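You operate a simulated robot arm through the tools that you are given. There is no shell and no other tool. Be economical: measure what you need, move in short steps, check, and stop when the job is done.

You are at the controls of a simulated robot arm. One attempt, no reset.

## Task
Put the green spool in the top drawer at the leaf end and the gold bobbin on the black tray.
Fine: winder off first; stitch lever at 0, foot down, drawer shut.

It is judged by the outcome, as a careful person would: the job done as asked, and still so three seconds after it is handed in. It fails if anything else is knocked over, pushed out of place, dropped, spilled or broken.

## Robot
A 7-joint arm with a two-finger parallel gripper, fixed in place. Base frame: the origin is at the foot of the arm, x ahead of it, y to its left, z up. Lengths are in m, angles in degrees, forces in N, time in s.
Its first joint turns from -115.0 to 115.0 degrees. Payload 3.91 kg.
The tool frame sits at the grasp point between the pads (the TCP): z along the fingers, y along the line on which they close. The tips reach 0.03 m beyond it. The gripper opens to 0.11 m. The fingers are 0.02 m wide and 0.01 m thick; the gripper's body (0.048 by 0.112 m) begins 0.055 m behind the TCP.
Orientation is that of the tool frame in the base frame, as [roll, pitch, yaw] about the fixed x, y, z axes, in that order (R = Rz(yaw) Ry(pitch) Rx(roll)). With the fingers straight down and closing along the base's y, the tool's x points along the base's -x, its y along +y and its z along -z.

## Interface
- The arm moves only by the tool play_rows. Its argument "plan" is a list of rows, each an object of numbers (a shift or turn left out is 0, a gripper value left out holds the last): "wx", "wy", "wz": the turn, a rotation vector about the tool's x, y, z in degrees; "x", "y", "z": the shift along the tool's x, y, z in m; "fingers": the opening, from 0 (shut) to 1 (fully open). In form: [{"wx": .., "wy": .., "wz": .., "x": .., "y": .., "z": .., "fingers": ..}, ...]. A call has 1 to 10 rows; each row shifts and turns the commanded pose from where the row before left it, along the tool's axes as they then stand. Each row takes 0.2 s and may step no farther than 0.05 m and 8.6 degrees from the row before; otherwise, or with a gripper value out of range, the whole call is refused. Where a pose cannot be reached the arm comes as near as it can. A force on the tool above 50 N (or 10 N above the force at the start of the call, whichever is more), or a blocked arm, ends the call early, and 0.2 s more pass. Each finger travels about 0.108 m/s and halts on what it meets, pressing with about 34 N; the grip force reading is that of the motor and also rises with nothing between the fingers. The clock runs only during rows and for 0.2 s after the last one: add rows that do not move to give the fingers time. The reply holds the time, the measured pose of the TCP, the force on the tool along the base axes, the opening and the grip force, in the units named above and with some noise.
- Cameras (640 x 400 px; columns grow to the right, rows downward): "scene" is fixed at [0.05, 0.5005, 1.4812]; the picture's right is [-0.20, -0.98, 0.00], its down [-0.74, 0.15, -0.66] and it looks along [0.65, -0.13, -0.75] (base axes); focal length 258 px, centre (320, 200). "wrist" rides on the gripper at [-0.036, 0, -0.057] in the tool frame; the picture's right is [0.00, -1.00, 0.00], its down [0.97, 0.00, -0.24] and it looks along [0.24, 0.00, 0.97] (tool axes); focal length 218 px, centre (320, 200). There is no depth. A picture from a camera that has moved, and an enlarged one, comes with that camera's place and axes in the base frame and with its lens.
- grab_frame(camera): a new picture of that camera. It takes no simulated time.
- raise_lower(by): slides the trunk up (or, below 0, down) by that many m; the arm rides with it, the base frame stays. It gives what a move gives, with no picture.
- enlarge(camera, box): a new picture of the part [left, top, right, bottom] of that camera's present view, enlarged. It takes no simulated time.
- close_job(): hands the job in; it is judged then, once.

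Go step by step. Nothing tells you positions but the pictures and the camera data: compare them with the known pose of the tool, close in by small moves and look again before you grip or let go. The budget is 120 turns and 84 pictures, counting those below and the enlarged ones. Unless the task says otherwise, let go and move clear before handing in, and close with one line.

The tools are called after "Request:" as name(argument=value, ...) on one line, values as JSON. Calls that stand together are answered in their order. play_rows: Moves the arm, as the interface text tells. Its arguments: {"type":"object","properties":{"plan":{"type":"array"}},"required":["plan"]} The other tools are called the same way: raise_lower (by) slides the trunk up or down; grab_frame (camera) takes a picture; enlarge (camera, box) takes an enlarged picture of a part of a camera's view; close_job () hands the job in.

At the start:

```text
time_s: 0.0
ee_pos: [0.4154, 0.2405, 1.2484]
orientation: [-180.0, 0.0, -179.9]
force: [-0.7, 0.8, 0.6]
finger_gap: 0.1099
finger_force: 0.1
trunk travel left (down, up): [-0.85, 0.14]
```

scene: 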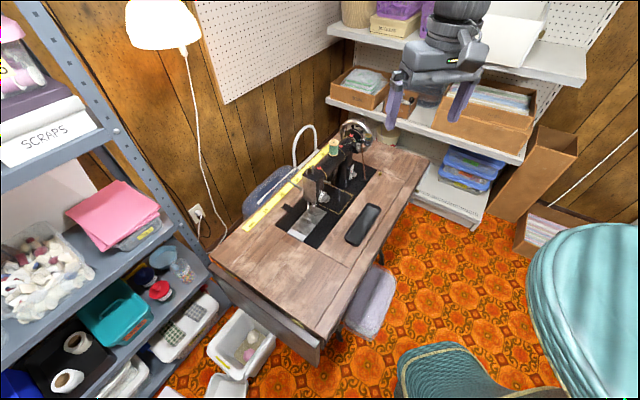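
wrist: 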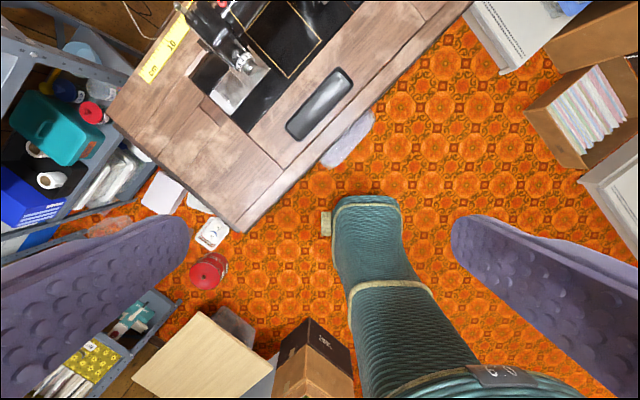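

I see a sewing table with a machine, a black tray on it, and drawers under the left leaf end. I'll enlarge the key regions first.

Request:
enlarge(camera="scene", box=[260, 100, 420, 260])

Request:
enlarge(camera="scene", box=[180, 220, 400, 380])

Request:
enlarge(camera="wrist", box=[140, 0, 400, 160])

```text
2.50 times, centred on (340, 180) of scene
camera zoom: at [0.05, 0.5005, 1.4812], right [-0.2, -0.98, 0.0], down [-0.74, 0.15, -0.66], along [0.65, -0.13, -0.75], focal length 644 px, centre (270, 250)
```

zoom: 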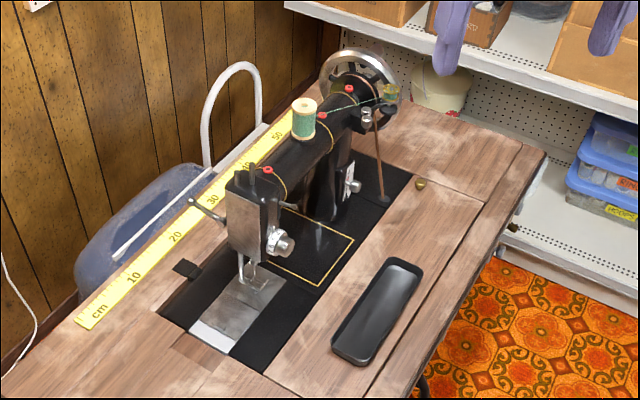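

```text
2.50 times, centred on (290, 300) of scene
camera zoom: at [0.05, 0.5005, 1.4812], right [-0.2, -0.98, 0.0], down [-0.74, 0.15, -0.66], along [0.65, -0.13, -0.75], focal length 644 px, centre (395, -50)
```

zoom: 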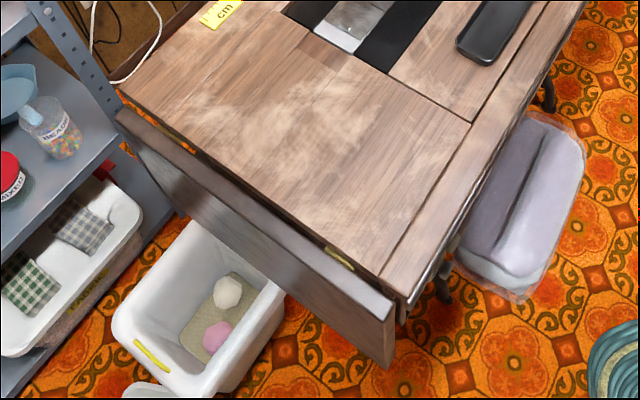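

```text
2.46 times, centred on (270, 80) of wrist
camera zoom: at [0.4509, 0.2405, 1.3051], right [0.0, -1.0, 0.0], down [-0.97, 0.0, 0.24], along [-0.24, 0.0, -0.97], focal length 537 px, centre (443, 495)
```

zoom: 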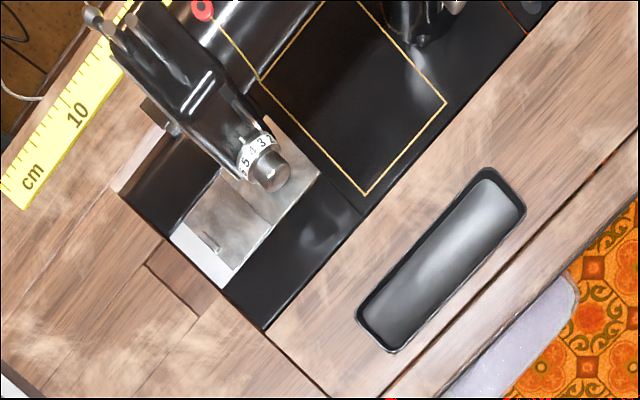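

The table stands at 45° to the robot, front edge about 0.48 m away. I'll look at the machine's details more closely.

Request:
enlarge(camera="scene", box=[330, 112, 378, 142])

Request:
enlarge(camera="scene", box=[300, 160, 364, 200])

Request:
enlarge(camera="wrist", box=[180, 0, 276, 60])

Request:
enlarge(camera="scene", box=[320, 130, 400, 180])

```text
13.33 times, centred on (354, 127) of scene
camera zoom: at [0.05, 0.5005, 1.4812], right [-0.2, -0.98, 0.0], down [-0.74, 0.15, -0.66], along [0.65, -0.13, -0.75], focal length 3436 px, centre (-133, 1173)
```

zoom: 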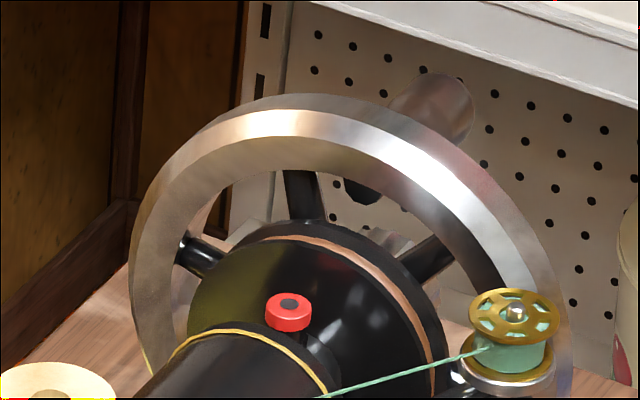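

```text
10.00 times, centred on (332, 180) of scene
camera zoom: at [0.05, 0.5005, 1.4812], right [-0.2, -0.98, 0.0], down [-0.74, 0.15, -0.66], along [0.65, -0.13, -0.75], focal length 2577 px, centre (200, 400)
```

zoom: 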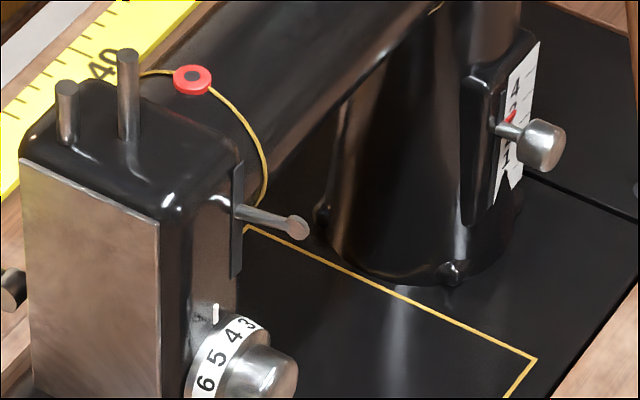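

```text
6.67 times, centred on (228, 30) of wrist
camera zoom: at [0.4509, 0.2405, 1.3051], right [0.0, -1.0, 0.0], down [-0.97, 0.0, 0.24], along [-0.24, 0.0, -0.97], focal length 1455 px, centre (933, 1333)
```

zoom: 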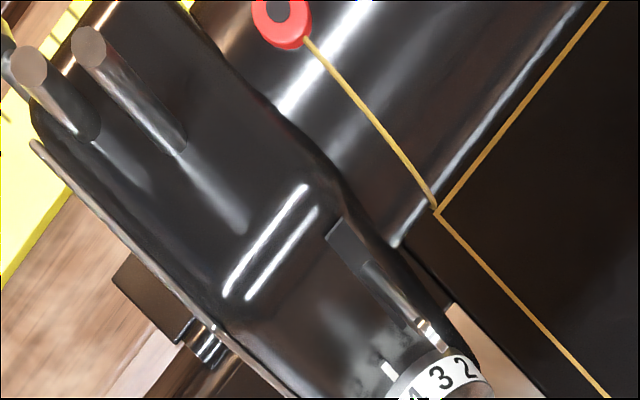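

```text
8.00 times, centred on (360, 155) of scene
camera zoom: at [0.05, 0.5005, 1.4812], right [-0.2, -0.98, 0.0], down [-0.74, 0.15, -0.66], along [0.65, -0.13, -0.75], focal length 2062 px, centre (0, 560)
```

zoom: 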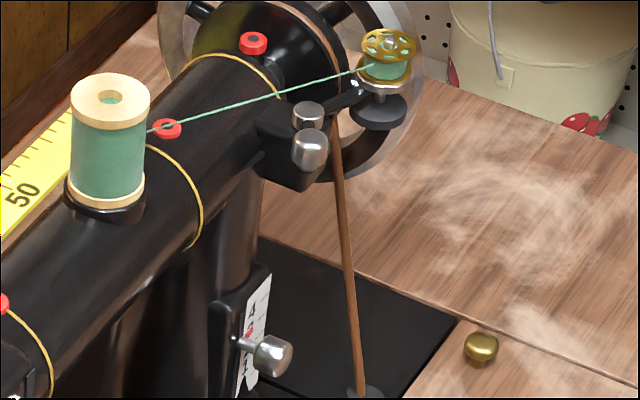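

The stitch lever, winder knob, spool and bobbin are on the machine; the drawers must be on the table front, facing the robot. I'll turn the gripper to face the table squarely and back off.

Request:
play_rows(plan=[{"wz": -7.4}, {"wz": -7.4}, {"wz": -7.4}, {"wz": -7.4}, {"wz": -7.4}, {"wz": -7.3}, {"x": 0.04}, {"x": 0.04}, {"x": 0.04}, {"x": 0.04}])

Request:
grab_frame(camera="wrist")

Request:
grab_frame(camera="scene")

```text
time_s: 2.2
ee_pos: [0.301, 0.128, 1.2502]
orientation: [-180.0, 0.2, -135.6]
force: [0.1, -0.1, 0.3]
finger_gap: 0.11
finger_force: 0.1
trunk travel left (down, up): [-0.85, 0.14]
```

```text
74 pictures are left
camera wrist: at [0.3261, 0.1535, 1.3063], right [0.7, -0.71, 0.0], down [-0.69, -0.68, 0.24], along [-0.17, -0.17, -0.97], focal length 218 px, centre (320, 200)
```

wrist: 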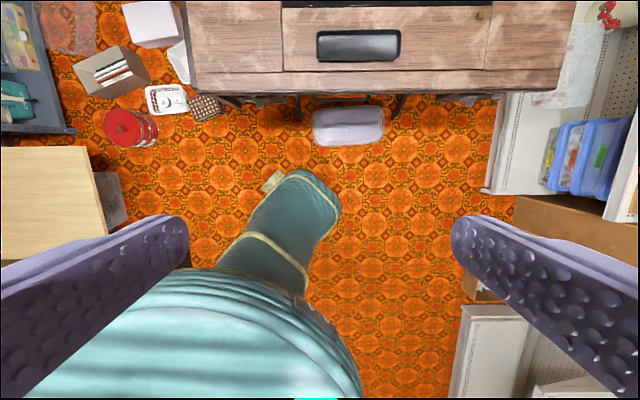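

```text
73 pictures are left
```

scene: 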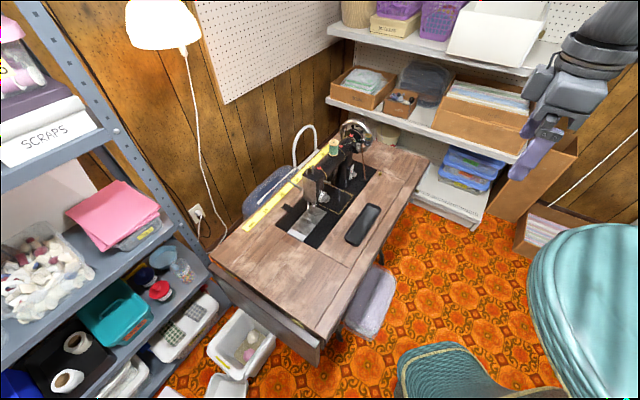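

Table is nearly square in the view now. Next I tilt the camera toward the table front and lower it to see the drawers.

Request:
raise_lower(by=-0.3)

Request:
play_rows(plan=[{"wy": -8}, {"wy": -8}, {"wy": -8}, {"wy": -8}, {"wy": -8}, {"wy": -8}])

Request:
grab_frame(camera="wrist")

```text
time_s: 5.2
ee_pos: [0.3024, 0.1277, 0.9489]
orientation: [180.0, 0.1, -135.7]
force: [1.0, -1.1, 0.6]
finger_gap: 0.1099
finger_force: 0.0
trunk travel left (down, up): [-0.55, 0.44]
```

```text
time_s: 6.6
ee_pos: [0.3717, 0.1481, 1.0152]
orientation: [179.8, 47.3, -135.6]
force: [0.6, 0.2, 0.4]
finger_gap: 0.1101
finger_force: 0.0
out of reach, approached as far as the arm can: row 3, 4, 5, 6
trunk travel left (down, up): [-0.55, 0.44]
```

```text
72 pictures are left
camera wrist: at [0.3599, 0.1368, 1.0796], right [0.7, -0.71, 0.0], down [-0.6, -0.58, -0.55], along [0.39, 0.39, -0.83], focal length 218 px, centre (320, 200)
```

wrist: 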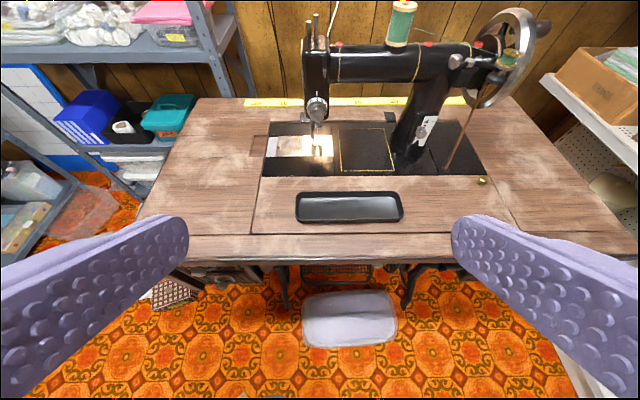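

A good front view. I'll zoom on the mechanisms.

Request:
enlarge(camera="wrist", box=[400, 0, 560, 100])

Request:
enlarge(camera="wrist", box=[260, 60, 460, 190])

Request:
enlarge(camera="wrist", box=[380, 80, 500, 160])

```text
4.00 times, centred on (480, 50) of wrist
camera zoom: at [0.3599, 0.1368, 1.0796], right [0.7, -0.71, 0.0], down [-0.6, -0.58, -0.55], along [0.39, 0.39, -0.83], focal length 873 px, centre (-320, 800)
```

zoom: 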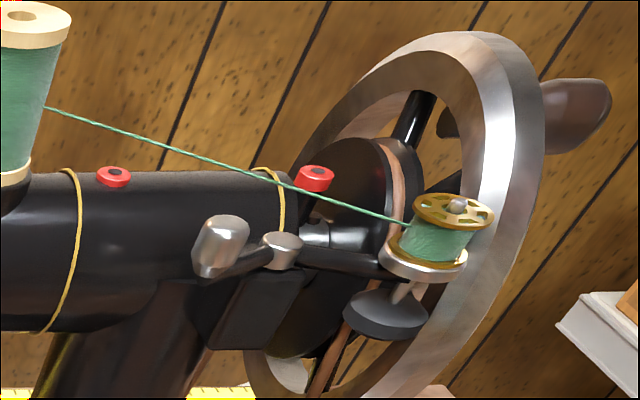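

```text
3.08 times, centred on (360, 125) of wrist
camera zoom: at [0.3599, 0.1368, 1.0796], right [0.7, -0.71, 0.0], down [-0.6, -0.58, -0.55], along [0.39, 0.39, -0.83], focal length 672 px, centre (197, 431)
```

zoom: 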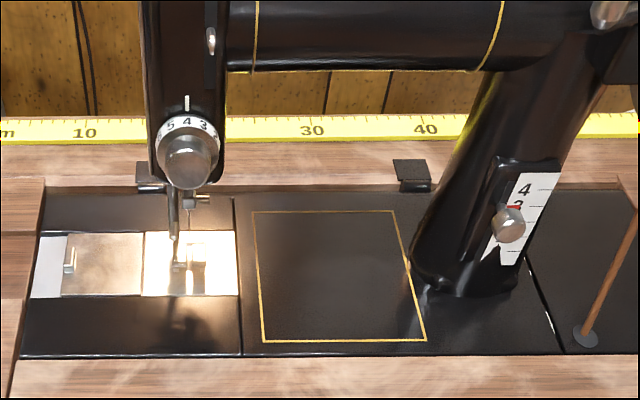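

```text
5.00 times, centred on (440, 120) of wrist
camera zoom: at [0.3599, 0.1368, 1.0796], right [0.7, -0.71, 0.0], down [-0.6, -0.58, -0.55], along [0.39, 0.39, -0.83], focal length 1091 px, centre (-280, 600)
```

zoom: 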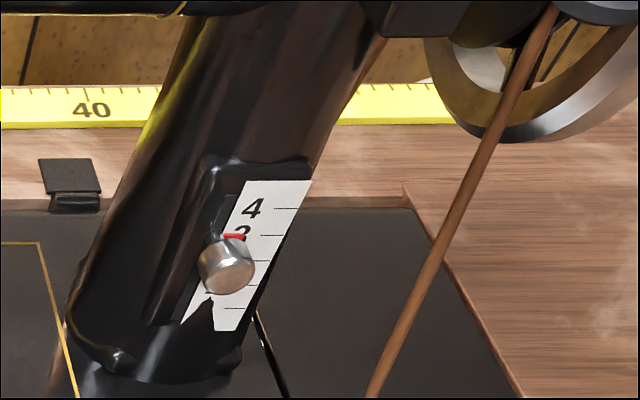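

The lever, winder, spool and bobbin triangulate well: spool top (0.720, 0.321, 0.980), bobbin top (0.776, 0.180, 0.946), winder paddle (0.724, 0.231, 0.934). Next I lower the trunk to see the drawer fronts.

Request:
raise_lower(by=-0.3)

Request:
grab_frame(camera="wrist")

```text
time_s: 9.6
ee_pos: [0.3724, 0.1484, 0.7169]
orientation: [179.9, 47.4, -135.7]
force: [0.3, 0.2, -1.0]
finger_gap: 0.11
finger_force: 0.1
trunk travel left (down, up): [-0.25, 0.74]
```

```text
68 pictures are left
camera wrist: at [0.3597, 0.137, 0.7797], right [0.7, -0.71, 0.0], down [-0.6, -0.58, -0.55], along [0.39, 0.39, -0.83], focal length 218 px, centre (320, 200)
```

wrist: 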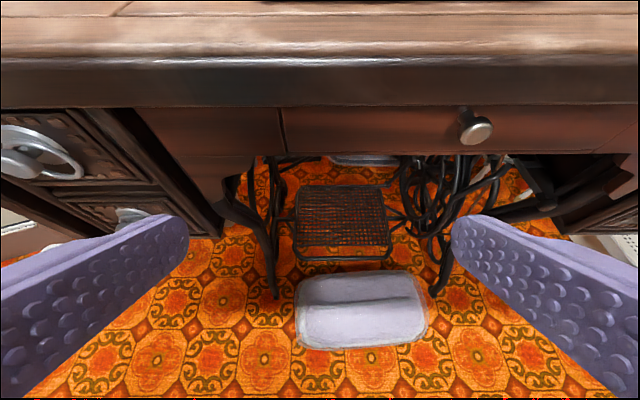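

Left and right stacks of drawers are visible, plus a centre drawer. I'll move left to see the leaf-end stack.

Request:
play_rows(plan=[{"y": 0.04}, {"y": 0.04}, {"y": 0.04}, {"y": 0.04}, {"y": 0.04}])

Request:
grab_frame(camera="wrist")

```text
time_s: 10.8
ee_pos: [0.2582, 0.2971, 0.6923]
orientation: [175.7, 40.1, -136.6]
force: [0.5, 0.4, -0.4]
finger_gap: 0.1099
finger_force: 0.0
out of reach, approached as far as the arm can: row 1, 2, 3, 5
trunk travel left (down, up): [-0.25, 0.74]
stopped in row 5: the arm was blocked; the commanded pose is now the measured one
```

```text
67 pictures are left
camera wrist: at [0.2542, 0.2888, 0.7583], right [0.72, -0.69, -0.06], down [-0.64, -0.63, -0.44], along [0.27, 0.35, -0.9], focal length 218 px, centre (320, 200)
```

wrist: 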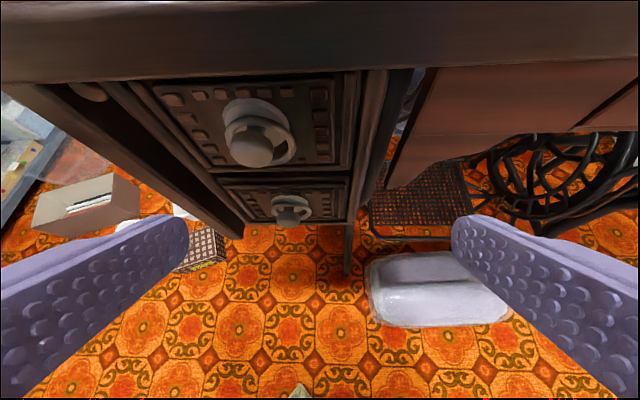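

The leaf-end stack shows two drawers with knob pulls on ring plates. I'll zoom on the top one.

Request:
enlarge(camera="wrist", box=[130, 60, 370, 220])

Request:
grab_frame(camera="scene")

```text
2.50 times, centred on (250, 140) of wrist
camera zoom: at [0.2542, 0.2888, 0.7583], right [0.72, -0.69, -0.06], down [-0.64, -0.63, -0.44], along [0.27, 0.35, -0.9], focal length 546 px, centre (495, 350)
```

zoom: 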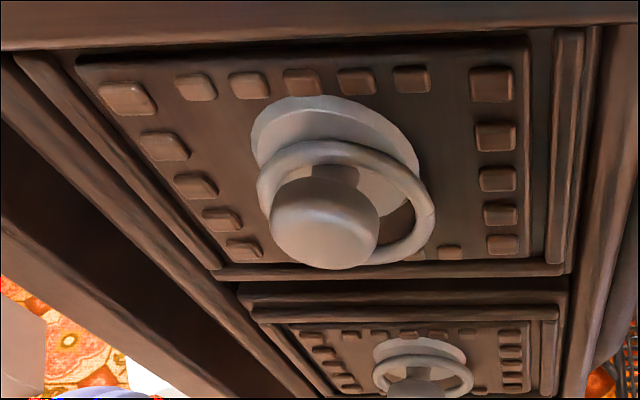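

```text
65 pictures are left
```

scene: 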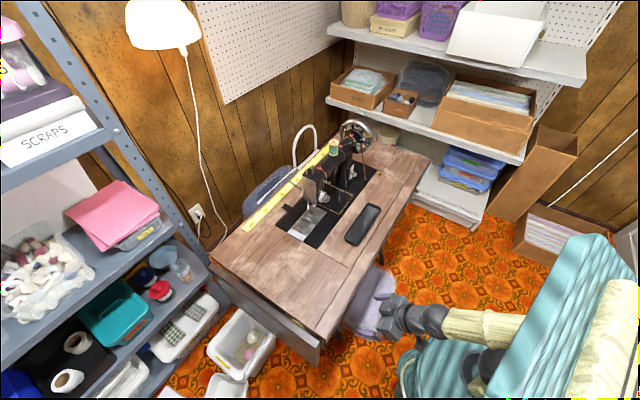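

Drawer knob is near (0.282, 0.394, 0.648), table top z≈0.727, front edge v≈0.47. Winder must come first, so I raise the trunk and go over to the winder.

Request:
raise_lower(by=0.4)

Request:
play_rows(plan=[{"y": -0.045}, {"y": -0.045}, {"y": -0.045}, {"y": -0.045}, {"y": -0.045}, {"y": -0.045}, {"y": -0.045}, {"y": -0.045}])

Request:
grab_frame(camera="wrist")

```text
time_s: 14.7
ee_pos: [0.2586, 0.2972, 1.0935]
orientation: [175.8, 40.3, -136.6]
force: [0.4, 0.0, -0.5]
finger_gap: 0.1101
finger_force: 0.0
trunk travel left (down, up): [-0.65, 0.34]
```

```text
time_s: 16.5
ee_pos: [0.4823, 0.0395, 1.0991]
orientation: [175.9, 40.3, -136.5]
force: [0.3, -0.9, 0.3]
finger_gap: 0.1099
finger_force: 0.2
out of reach, approached as far as the arm can: row 6, 7, 8
trunk travel left (down, up): [-0.65, 0.34]
```

```text
64 pictures are left
camera wrist: at [0.4796, 0.0307, 1.1642], right [0.72, -0.69, -0.06], down [-0.64, -0.63, -0.45], along [0.27, 0.36, -0.89], focal length 218 px, centre (320, 200)
```

wrist: 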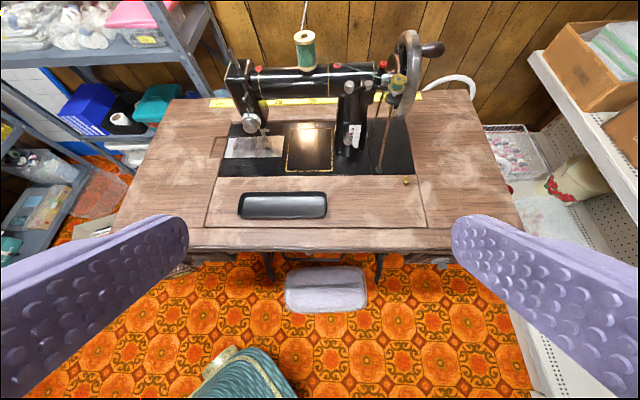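

Reach is limited with the arm this high relative to its shoulder. I'll raise the trunk and lower the tool to gain reach.

Request:
raise_lower(by=0.33)

Request:
play_rows(plan=[{"wx": 4.1, "fingers": 0}, {"x": 0.032, "z": 0.038}, {"x": 0.032, "z": 0.038}, {"x": 0.032, "z": 0.038}, {"x": 0.032, "z": 0.038}, {"x": 0.032, "z": 0.038}, {"x": 0.032, "z": 0.038}, {"x": 0.032, "z": 0.038}])

Request:
grab_frame(camera="wrist")

```text
time_s: 19.7
ee_pos: [0.4845, 0.0415, 1.4275]
orientation: [175.8, 40.3, -136.6]
force: [0.6, -0.9, -0.8]
finger_gap: 0.1099
finger_force: 0.0
trunk travel left (down, up): [-0.98, 0.01]
```

```text
time_s: 21.5
ee_pos: [0.4043, 0.0008, 1.3364]
orientation: [179.9, 40.3, -136.7]
force: [0.3, -0.2, 0.3]
finger_gap: 0.0
finger_force: 34.0
out of reach, approached as far as the arm can: row 2, 3, 4, 5, 6, 7, 8
trunk travel left (down, up): [-0.98, 0.01]
```

```text
63 pictures are left
camera wrist: at [0.3974, -0.0054, 1.4032], right [0.69, -0.73, 0.0], down [-0.65, -0.62, -0.44], along [0.32, 0.31, -0.9], focal length 218 px, centre (320, 200)
```

wrist: 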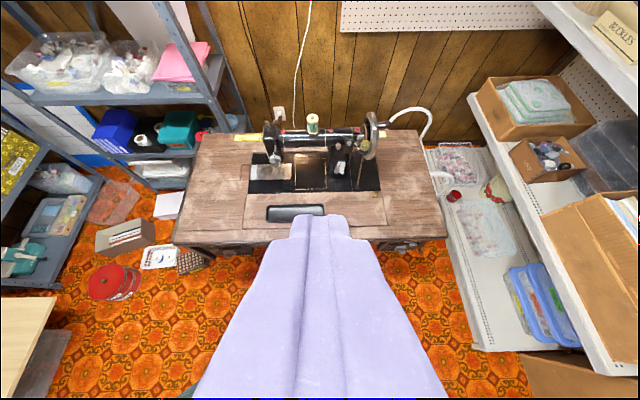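

Wrong way: the shoulder is high, so I should lower the trunk and raise the tool relative to it.

Request:
play_rows(plan=[{"x": -0.032, "z": -0.038}, {"x": -0.032, "z": -0.038}, {"x": -0.032, "z": -0.038}, {"x": -0.032, "z": -0.038}, {"x": -0.032, "z": -0.038}, {"x": -0.032, "z": -0.038}, {"x": -0.032, "z": -0.038}, {"x": -0.032, "z": -0.038}, {"x": -0.032, "z": -0.038}])

Request:
play_rows(plan=[{"x": -0.032, "z": -0.038}, {"x": -0.032, "z": -0.038}, {"x": -0.032, "z": -0.038}, {"x": -0.032, "z": -0.038}, {"x": -0.032, "z": -0.038}])

```text
time_s: 23.5
ee_pos: [0.4053, -0.0016, 1.7843]
orientation: [179.8, 40.3, -136.6]
force: [-0.3, -0.2, -0.1]
finger_gap: 0.0
finger_force: 34.0
trunk travel left (down, up): [-0.98, 0.01]
```

```text
time_s: 24.7
ee_pos: [0.3864, 0.0035, 1.8845]
orientation: [-179.8, 40.4, -136.4]
force: [-0.9, 0.0, -0.3]
finger_gap: 0.0001
finger_force: 33.4
out of reach, approached as far as the arm can: row 2, 3, 4, 5
trunk travel left (down, up): [-0.98, 0.01]
```

Best reach is about 0.53 m of trunk drop for z≈0.95. I'll set the trunk there.

Request:
raise_lower(by=-0.66)

Request:
play_rows(plan=[{"x": 0.032, "z": 0.038}, {"x": 0.032, "z": 0.038}, {"y": -0.04}, {"y": -0.04}, {"x": -0.038, "z": 0.032}, {"x": -0.038, "z": 0.032}])

Request:
grab_frame(camera="wrist")

```text
refused: -0.66 is not a number from -0.4 to 0.4
```

```text
time_s: 26.1
ee_pos: [0.5255, 0.0164, 1.7774]
orientation: [179.9, 40.3, -136.8]
force: [-0.1, -0.1, -0.2]
finger_gap: 0.0
finger_force: 33.8
trunk travel left (down, up): [-0.98, 0.01]
```

```text
62 pictures are left
camera wrist: at [0.5188, 0.01, 1.843], right [0.69, -0.73, 0.0], down [-0.65, -0.62, -0.44], along [0.32, 0.31, -0.9], focal length 218 px, centre (320, 200)
```

wrist: 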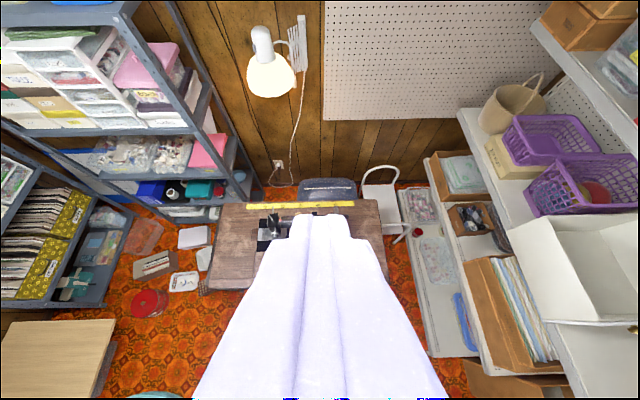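

Request:
raise_lower(by=-0.4)

Request:
raise_lower(by=-0.26)

Request:
play_rows(plan=[{"x": -0.038, "z": 0.032}, {"x": -0.038, "z": 0.032}])

Request:
grab_frame(camera="wrist")

```text
time_s: 30.0
ee_pos: [0.5224, 0.0157, 1.3784]
orientation: [-179.9, 40.3, -136.6]
force: [-0.3, 0.4, 0.7]
finger_gap: 0.0001
finger_force: 34.2
trunk travel left (down, up): [-0.58, 0.41]
```

```text
time_s: 32.6
ee_pos: [0.521, 0.0152, 1.1179]
orientation: [-180.0, 40.3, -136.6]
force: [-0.4, 0.6, 0.8]
finger_gap: 0.0
finger_force: 34.0
trunk travel left (down, up): [-0.32, 0.67]
```

```text
time_s: 33.2
ee_pos: [0.5956, 0.084, 1.1193]
orientation: [179.9, 40.2, -136.6]
force: [0.4, 0.3, 0.5]
finger_gap: 0.0
finger_force: 34.1
trunk travel left (down, up): [-0.32, 0.67]
```

```text
61 pictures are left
camera wrist: at [0.5877, 0.0773, 1.1852], right [0.69, -0.73, 0.0], down [-0.65, -0.62, -0.44], along [0.32, 0.31, -0.9], focal length 218 px, centre (320, 200)
```

wrist: 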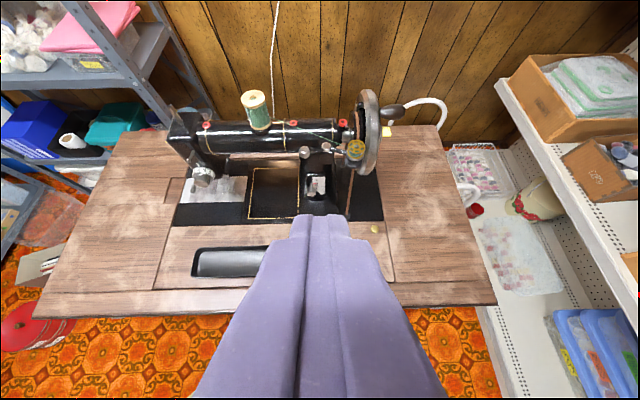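

The arm now reaches well. I'll look at the winder from here.

Request:
enlarge(camera="wrist", box=[280, 80, 408, 160])

Request:
enlarge(camera="wrist", box=[290, 150, 350, 200])

```text
5.00 times, centred on (344, 120) of wrist
camera zoom: at [0.5877, 0.0773, 1.1852], right [0.69, -0.73, 0.0], down [-0.65, -0.62, -0.44], along [0.32, 0.31, -0.9], focal length 1091 px, centre (200, 600)
```

zoom: 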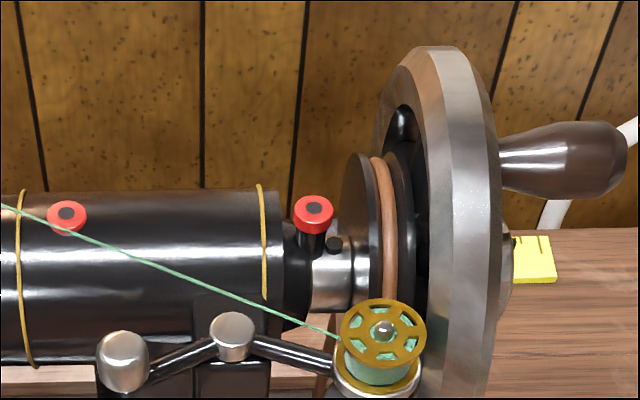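

```text
8.00 times, centred on (320, 175) of wrist
camera zoom: at [0.5877, 0.0773, 1.1852], right [0.69, -0.73, 0.0], down [-0.65, -0.62, -0.44], along [0.32, 0.31, -0.9], focal length 1746 px, centre (320, 400)
```

zoom: 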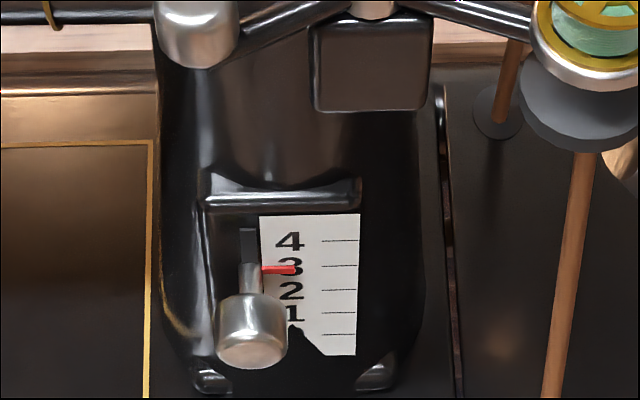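

I can see the winder knob, its pivot and the bobbin tyre against the wheel; the stitch scale runs 4 (top) to 0 (bottom), pointer at 3. I'll approach the winder paddle from the front with closed fingers, to push it away from the operator.

Request:
play_rows(plan=[{"wy": -8, "fingers": 0}, {"y": 0.0188}, {"x": 0.0298, "z": 0.0268}, {"x": 0.0298, "z": 0.0268}, {"x": 0.0298, "z": 0.0268}, {"x": 0.0298, "z": 0.0268}, {"x": -0.0267, "z": 0.0298}, {"x": -0.0267, "z": 0.0298}])

Request:
grab_frame(camera="wrist")

Request:
enlarge(camera="scene", box=[320, 110, 416, 170])

```text
time_s: 35.0
ee_pos: [0.6414, 0.1534, 0.9576]
orientation: [-180.0, 48.4, -136.5]
force: [0.5, 0.3, 0.9]
finger_gap: 0.0
finger_force: 33.6
trunk travel left (down, up): [-0.32, 0.67]
```

```text
58 pictures are left
camera wrist: at [0.6281, 0.1416, 1.021], right [0.69, -0.73, 0.0], down [-0.6, -0.57, -0.57], along [0.41, 0.39, -0.82], focal length 218 px, centre (320, 200)
```

wrist: 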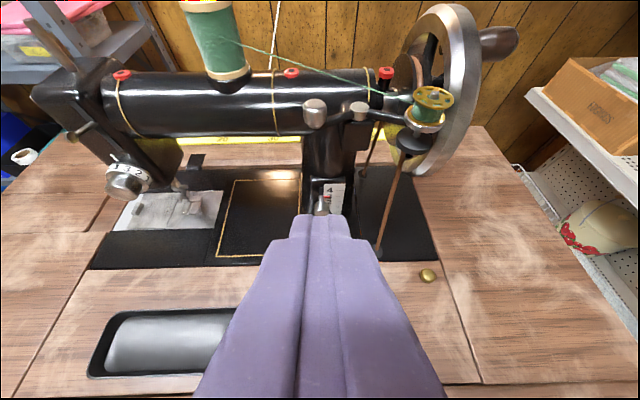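

```text
6.67 times, centred on (368, 140) of scene
camera zoom: at [0.05, 0.5005, 1.4812], right [-0.2, -0.98, 0.0], down [-0.74, 0.15, -0.66], along [0.65, -0.13, -0.75], focal length 1718 px, centre (0, 600)
```

zoom: 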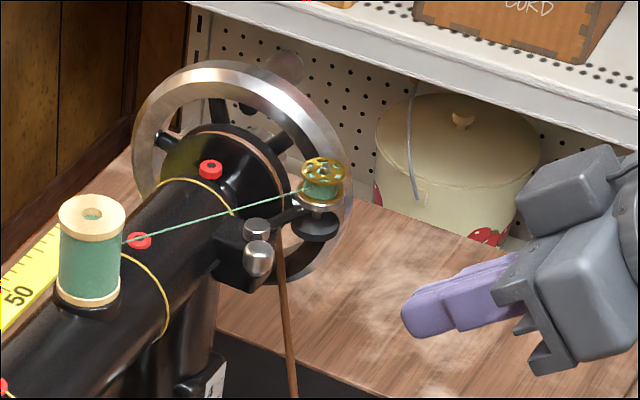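

Column-aligned with the paddle. Close in a bit more.

Request:
play_rows(plan=[{"x": 0.009, "z": 0.008}, {"x": -0.0149, "z": 0.0168}, {"x": -0.0149, "z": 0.0168}])

Request:
enlarge(camera="wrist", box=[240, 60, 464, 220])

Request:
enlarge(camera="scene", box=[320, 110, 416, 170])

```text
time_s: 35.8
ee_pos: [0.674, 0.1843, 0.9468]
orientation: [179.8, 48.3, -136.6]
force: [1.2, 0.6, -0.4]
finger_gap: 0.0
finger_force: 34.0
trunk travel left (down, up): [-0.32, 0.67]
```

```text
2.50 times, centred on (352, 140) of wrist
camera zoom: at [0.6605, 0.1727, 1.0098], right [0.69, -0.73, 0.0], down [-0.6, -0.57, -0.56], along [0.41, 0.39, -0.83], focal length 546 px, centre (240, 350)
```

zoom: 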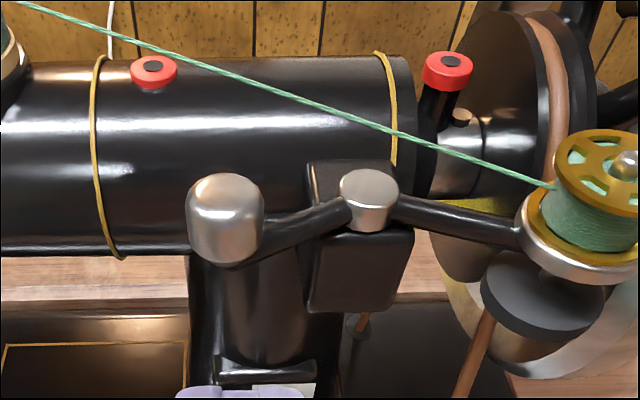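

```text
6.67 times, centred on (368, 140) of scene
camera zoom: at [0.05, 0.5005, 1.4812], right [-0.2, -0.98, 0.0], down [-0.74, 0.15, -0.66], along [0.65, -0.13, -0.75], focal length 1718 px, centre (0, 600)
```

zoom: 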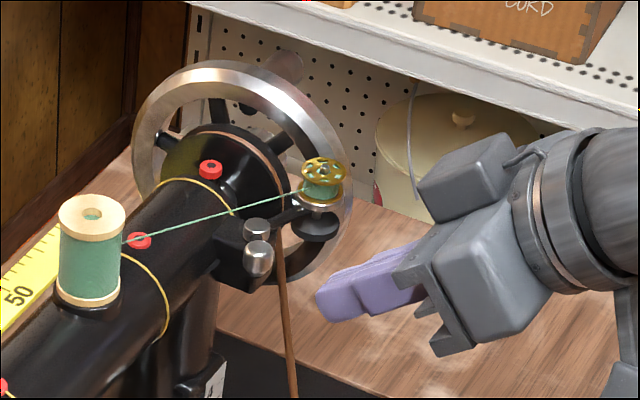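

Paddle is about 0.03 m ahead of the fingertips, at the same height. I'll advance to contact and push in small steps.

Request:
play_rows(plan=[{"y": 0.002, "x": 0.003, "z": 0.003}, {"x": -0.0088, "z": 0.01}, {"x": -0.0088, "z": 0.01}, {"x": -0.0033, "z": 0.0037}, {"x": -0.0033, "z": 0.0037}])

Request:
enlarge(camera="wrist", box=[240, 60, 464, 220])

```text
time_s: 37.0
ee_pos: [0.698, 0.2119, 0.9431]
orientation: [179.9, 48.3, -136.5]
force: [-0.6, 0.4, -0.2]
finger_gap: 0.0
finger_force: 33.8
trunk travel left (down, up): [-0.32, 0.67]
```

```text
2.50 times, centred on (352, 140) of wrist
camera zoom: at [0.6844, 0.1993, 1.0068], right [0.69, -0.73, 0.0], down [-0.6, -0.57, -0.57], along [0.41, 0.39, -0.82], focal length 546 px, centre (240, 350)
```

zoom: 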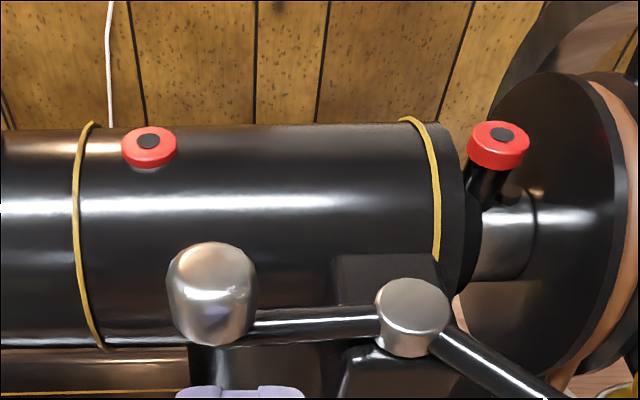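

The winder arm has swung off the wheel. I'll check it from the scene camera.

Request:
enlarge(camera="scene", box=[320, 110, 416, 170])

Request:
grab_frame(camera="wrist")

```text
6.67 times, centred on (368, 140) of scene
camera zoom: at [0.05, 0.5005, 1.4812], right [-0.2, -0.98, 0.0], down [-0.74, 0.15, -0.66], along [0.65, -0.13, -0.75], focal length 1718 px, centre (0, 600)
```

zoom: 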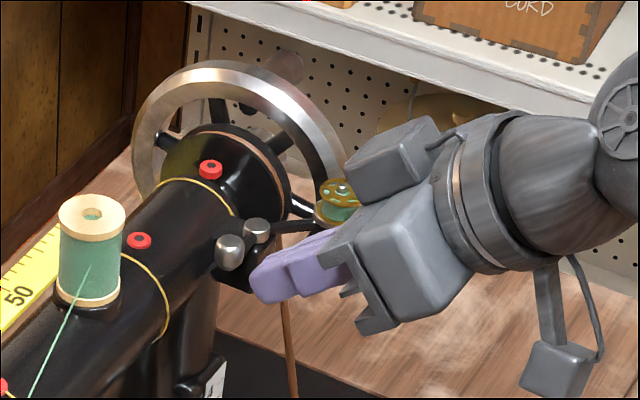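

```text
52 pictures are left
camera wrist: at [0.6844, 0.1993, 1.0068], right [0.69, -0.73, 0.0], down [-0.6, -0.57, -0.57], along [0.41, 0.39, -0.82], focal length 218 px, centre (320, 200)
```

wrist: 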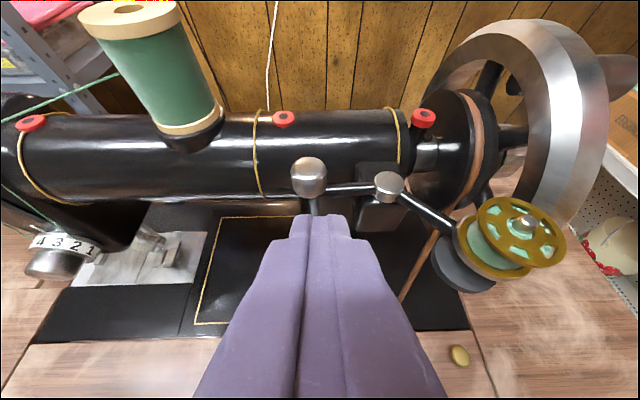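

Winder is off: the arm swung clear of the wheel. Next I retreat and approach the stitch-lever knob at (0.725, 0.230, 0.809).

Request:
play_rows(plan=[{"x": 0.0299, "z": -0.0337}, {"x": 0.0299, "z": -0.0337}, {"x": 0.0299, "z": 0.0266}, {"x": 0.0299, "z": 0.0266}, {"x": 0.0299, "z": 0.0266, "fingers": 0.42}, {"y": -0.005}, {"x": -0.0232, "z": 0.0262}])

Request:
grab_frame(camera="wrist")

Request:
enlarge(camera="scene", box=[320, 130, 416, 190])

```text
time_s: 38.6
ee_pos: [0.6614, 0.1688, 0.8228]
orientation: [180.0, 48.2, -136.6]
force: [-1.6, -0.6, 0.7]
finger_gap: 0.0461
finger_force: 0.0
trunk travel left (down, up): [-0.32, 0.67]
```

```text
51 pictures are left
camera wrist: at [0.6482, 0.1564, 0.8871], right [0.69, -0.73, 0.0], down [-0.6, -0.57, -0.57], along [0.41, 0.39, -0.82], focal length 218 px, centre (320, 200)
```

wrist: 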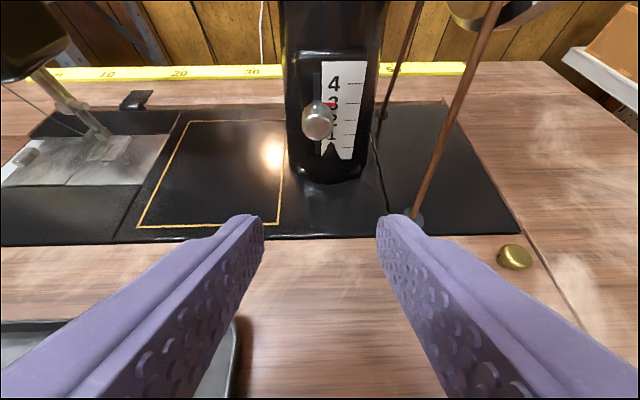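

```text
6.67 times, centred on (368, 160) of scene
camera zoom: at [0.05, 0.5005, 1.4812], right [-0.2, -0.98, 0.0], down [-0.74, 0.15, -0.66], along [0.65, -0.13, -0.75], focal length 1718 px, centre (0, 467)
```

zoom: 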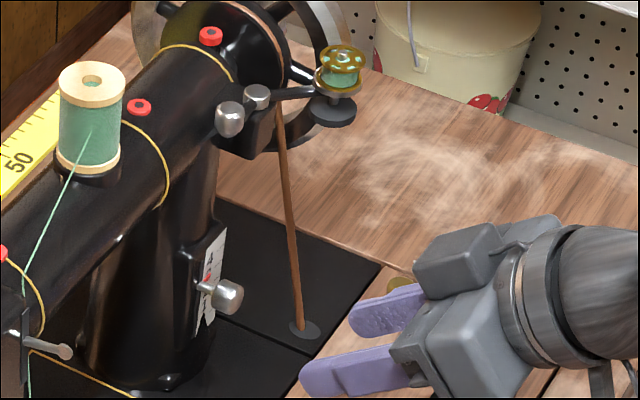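

Well centred on the knob. Advance 0.07 m and grip it.

Request:
play_rows(plan=[{"x": -0.0232, "z": 0.0262}, {"x": -0.0166, "z": 0.0186}, {"x": -0.0053, "z": 0.006}])

Request:
grab_frame(camera="wrist")

Request:
enlarge(camera="scene", box=[320, 130, 416, 190])

```text
time_s: 39.4
ee_pos: [0.7095, 0.2171, 0.8211]
orientation: [179.9, 48.3, -136.7]
force: [-0.2, 0.4, -0.3]
finger_gap: 0.046
finger_force: 0.1
trunk travel left (down, up): [-0.32, 0.67]
```

```text
49 pictures are left
camera wrist: at [0.6959, 0.2047, 0.8851], right [0.69, -0.73, 0.0], down [-0.6, -0.57, -0.56], along [0.41, 0.39, -0.83], focal length 218 px, centre (320, 200)
```

wrist: 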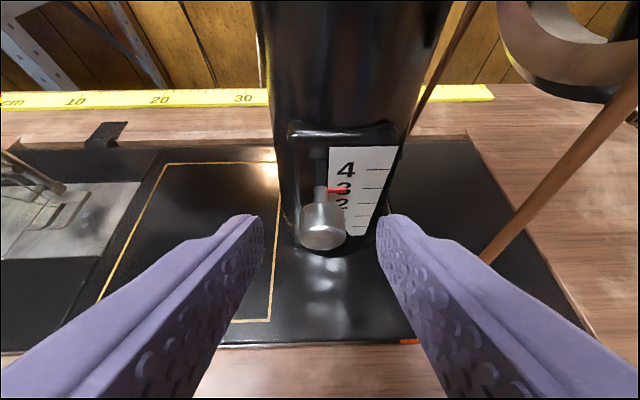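

```text
6.67 times, centred on (368, 160) of scene
camera zoom: at [0.05, 0.5005, 1.4812], right [-0.2, -0.98, 0.0], down [-0.74, 0.15, -0.66], along [0.65, -0.13, -0.75], focal length 1718 px, centre (0, 467)
```

zoom: 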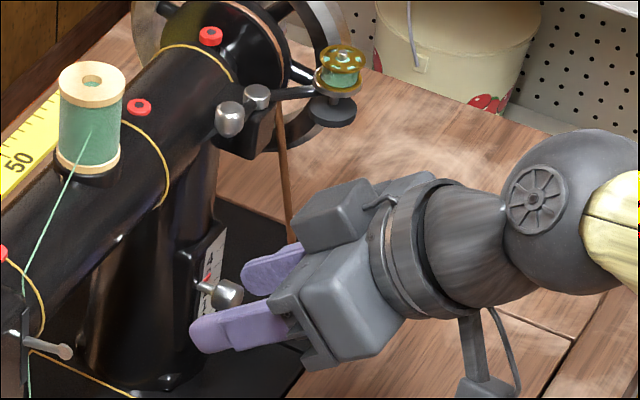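

The knob sits between the fingertips. Close on it.

Request:
play_rows(plan=[{"fingers": 0.1}, {"fingers": 0.1}, {}])

Request:
grab_frame(camera="wrist")

```text
time_s: 40.2
ee_pos: [0.7095, 0.2158, 0.8208]
orientation: [-179.9, 48.3, -136.6]
force: [4.7, -1.4, -0.1]
finger_gap: 0.0177
finger_force: 45.2
trunk travel left (down, up): [-0.32, 0.67]
```

```text
47 pictures are left
camera wrist: at [0.6962, 0.204, 0.8852], right [0.69, -0.73, 0.0], down [-0.6, -0.57, -0.56], along [0.41, 0.39, -0.83], focal length 218 px, centre (320, 200)
```

wrist: 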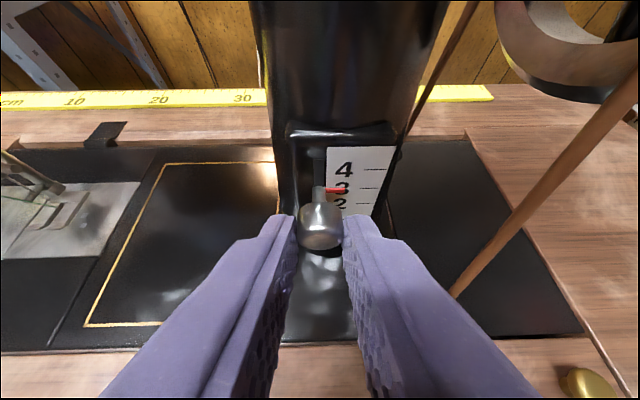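

Gripped. Slide it down about three scale units.

Request:
play_rows(plan=[{"x": 0.0045, "z": 0.004}, {"x": 0.0045, "z": 0.004}, {"x": 0.0045, "z": 0.004}, {"x": 0.0045, "z": 0.004}, {"x": 0.0045, "z": 0.004}])

Request:
enlarge(camera="wrist", box=[260, 110, 420, 210])

```text
time_s: 41.4
ee_pos: [0.7096, 0.2162, 0.7917]
orientation: [179.8, 48.4, -136.7]
force: [4.2, 2.0, 2.2]
finger_gap: 0.0178
finger_force: 45.2
trunk travel left (down, up): [-0.32, 0.67]
```

```text
4.00 times, centred on (340, 160) of wrist
camera zoom: at [0.6964, 0.204, 0.8557], right [0.69, -0.73, 0.0], down [-0.6, -0.57, -0.56], along [0.41, 0.39, -0.83], focal length 873 px, centre (240, 360)
```

zoom: 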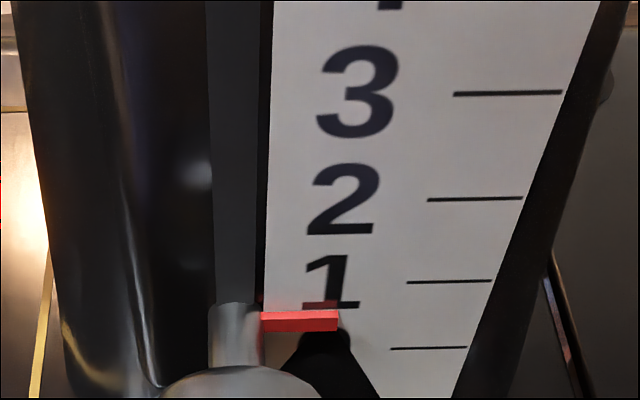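

Request:
play_rows(plan=[{"x": 0.003, "z": 0.0027}, {"x": 0.003, "z": 0.0027}])

Request:
enlarge(camera="wrist", box=[260, 110, 420, 210])

```text
time_s: 42.0
ee_pos: [0.7104, 0.2167, 0.7858]
orientation: [180.0, 48.3, -136.5]
force: [3.0, 1.5, 4.9]
finger_gap: 0.0179
finger_force: 44.4
trunk travel left (down, up): [-0.32, 0.67]
```

```text
4.00 times, centred on (340, 160) of wrist
camera zoom: at [0.6964, 0.204, 0.8491], right [0.69, -0.72, 0.0], down [-0.6, -0.57, -0.56], along [0.41, 0.39, -0.83], focal length 873 px, centre (240, 360)
```

zoom: 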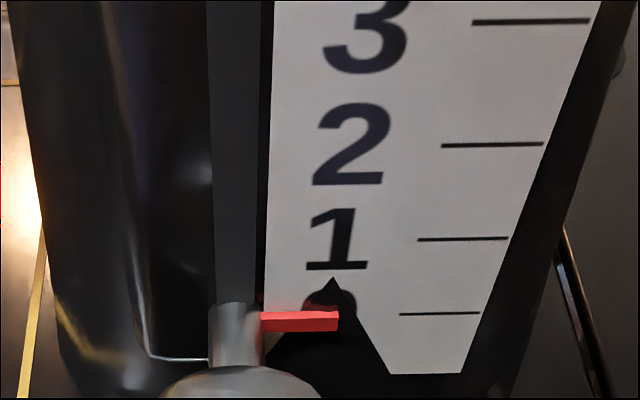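

Request:
play_rows(plan=[{"x": 0.0015, "z": 0.0013}, {"x": 0.0015, "z": 0.0013}])

Request:
enlarge(camera="wrist", box=[260, 110, 420, 210])

```text
time_s: 42.6
ee_pos: [0.7102, 0.2155, 0.7848]
orientation: [-179.7, 48.7, -136.3]
force: [-2.2, 1.1, 23.8]
finger_gap: 0.0175
finger_force: 45.0
trunk travel left (down, up): [-0.32, 0.67]
```

```text
4.00 times, centred on (340, 160) of wrist
camera zoom: at [0.6957, 0.2039, 0.8485], right [0.69, -0.73, 0.0], down [-0.59, -0.57, -0.57], along [0.42, 0.39, -0.82], focal length 873 px, centre (240, 360)
```

zoom: 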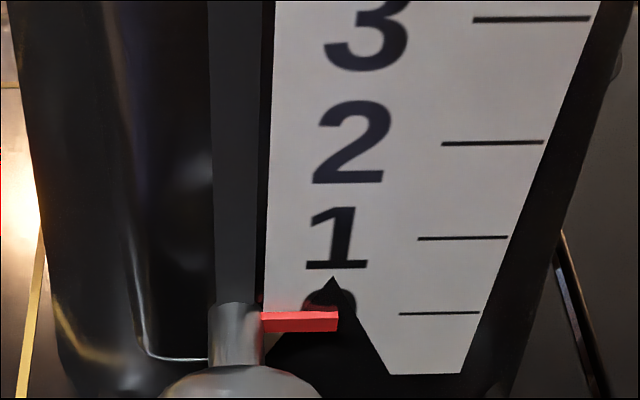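

The lever hit its end stop at 0. Release, back away, and look toward the presser foot.

Request:
play_rows(plan=[{"x": -0.0015, "z": -0.0013}, {"fingers": 0.42}, {"fingers": 0.42}, {"x": 0.0232, "z": -0.0262}, {"x": 0.0232, "z": -0.0262}, {"x": 0.0232, "z": -0.0262}, {"x": -0.0224, "z": -0.02}, {"x": -0.0224, "z": -0.02}])

Request:
play_rows(plan=[{"y": 0.045, "fingers": 0}, {"y": 0.045}, {"y": 0.045}, {"y": 0.045}, {"y": 0.03}])

Request:
grab_frame(camera="wrist")

```text
time_s: 44.4
ee_pos: [0.6325, 0.1432, 0.8418]
orientation: [179.9, 48.3, -136.7]
force: [1.4, 0.1, 0.2]
finger_gap: 0.0459
finger_force: 0.1
trunk travel left (down, up): [-0.32, 0.67]
```

```text
time_s: 45.6
ee_pos: [0.4893, 0.2981, 0.8445]
orientation: [179.9, 48.3, -136.6]
force: [0.7, -0.3, -0.3]
finger_gap: 0.0
finger_force: 33.7
trunk travel left (down, up): [-0.32, 0.67]
```

```text
43 pictures are left
camera wrist: at [0.4752, 0.2858, 0.9075], right [0.69, -0.73, 0.0], down [-0.6, -0.57, -0.57], along [0.41, 0.39, -0.82], focal length 218 px, centre (320, 200)
```

wrist: 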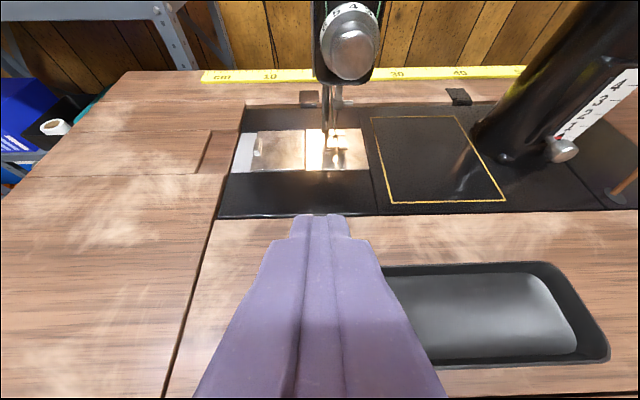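

Request:
enlarge(camera="wrist", box=[270, 60, 398, 180])

Request:
enlarge(camera="scene", box=[284, 165, 364, 235])

```text
3.33 times, centred on (334, 120) of wrist
camera zoom: at [0.4752, 0.2858, 0.9075], right [0.69, -0.73, 0.0], down [-0.6, -0.57, -0.57], along [0.41, 0.39, -0.82], focal length 728 px, centre (273, 467)
```

zoom: 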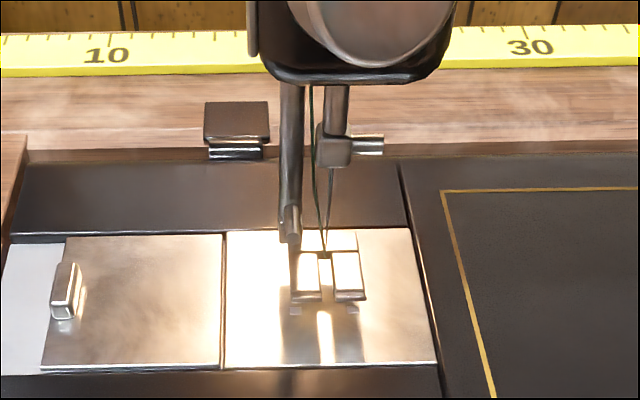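

```text
5.71 times, centred on (324, 200) of scene
camera zoom: at [0.05, 0.5005, 1.4812], right [-0.2, -0.98, 0.0], down [-0.74, 0.15, -0.66], along [0.65, -0.13, -0.75], focal length 1473 px, centre (297, 200)
```

zoom: 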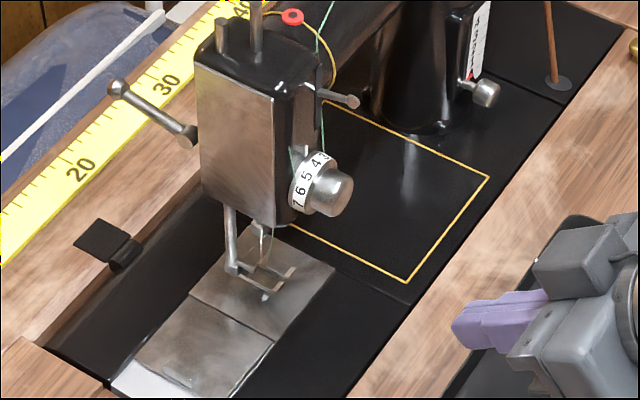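

The foot is up (shadow gap under it), and its lever with a ball end sticks out behind the head, roughly (0.68, 0.48, 0.88). I'll rise left of the head to see the lever.

Request:
play_rows(plan=[{"x": -0.0373, "z": -0.0333}, {"x": -0.0373, "z": -0.0333}, {"x": -0.0373, "z": -0.0333}, {"y": 0.045}, {"y": 0.045}, {"y": 0.03}, {"wx": 5.6, "wz": 5}, {"wx": 5.6, "wz": 5}, {"x": -0.0332, "z": 0.0373}, {"x": -0.0332, "z": 0.0373}])

Request:
grab_frame(camera="wrist")

```text
time_s: 47.8
ee_pos: [0.4946, 0.4313, 0.9923]
orientation: [179.9, 48.3, -151.6]
force: [0.3, -0.8, 0.3]
finger_gap: 0.0001
finger_force: 34.1
trunk travel left (down, up): [-0.32, 0.67]
```

```text
40 pictures are left
camera wrist: at [0.4775, 0.4221, 1.0573], right [0.48, -0.88, 0.0], down [-0.73, -0.39, -0.57], along [0.5, 0.27, -0.82], focal length 218 px, centre (320, 200)
```

wrist: 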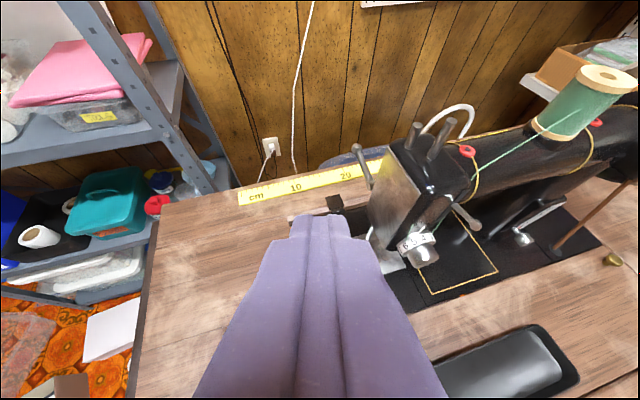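

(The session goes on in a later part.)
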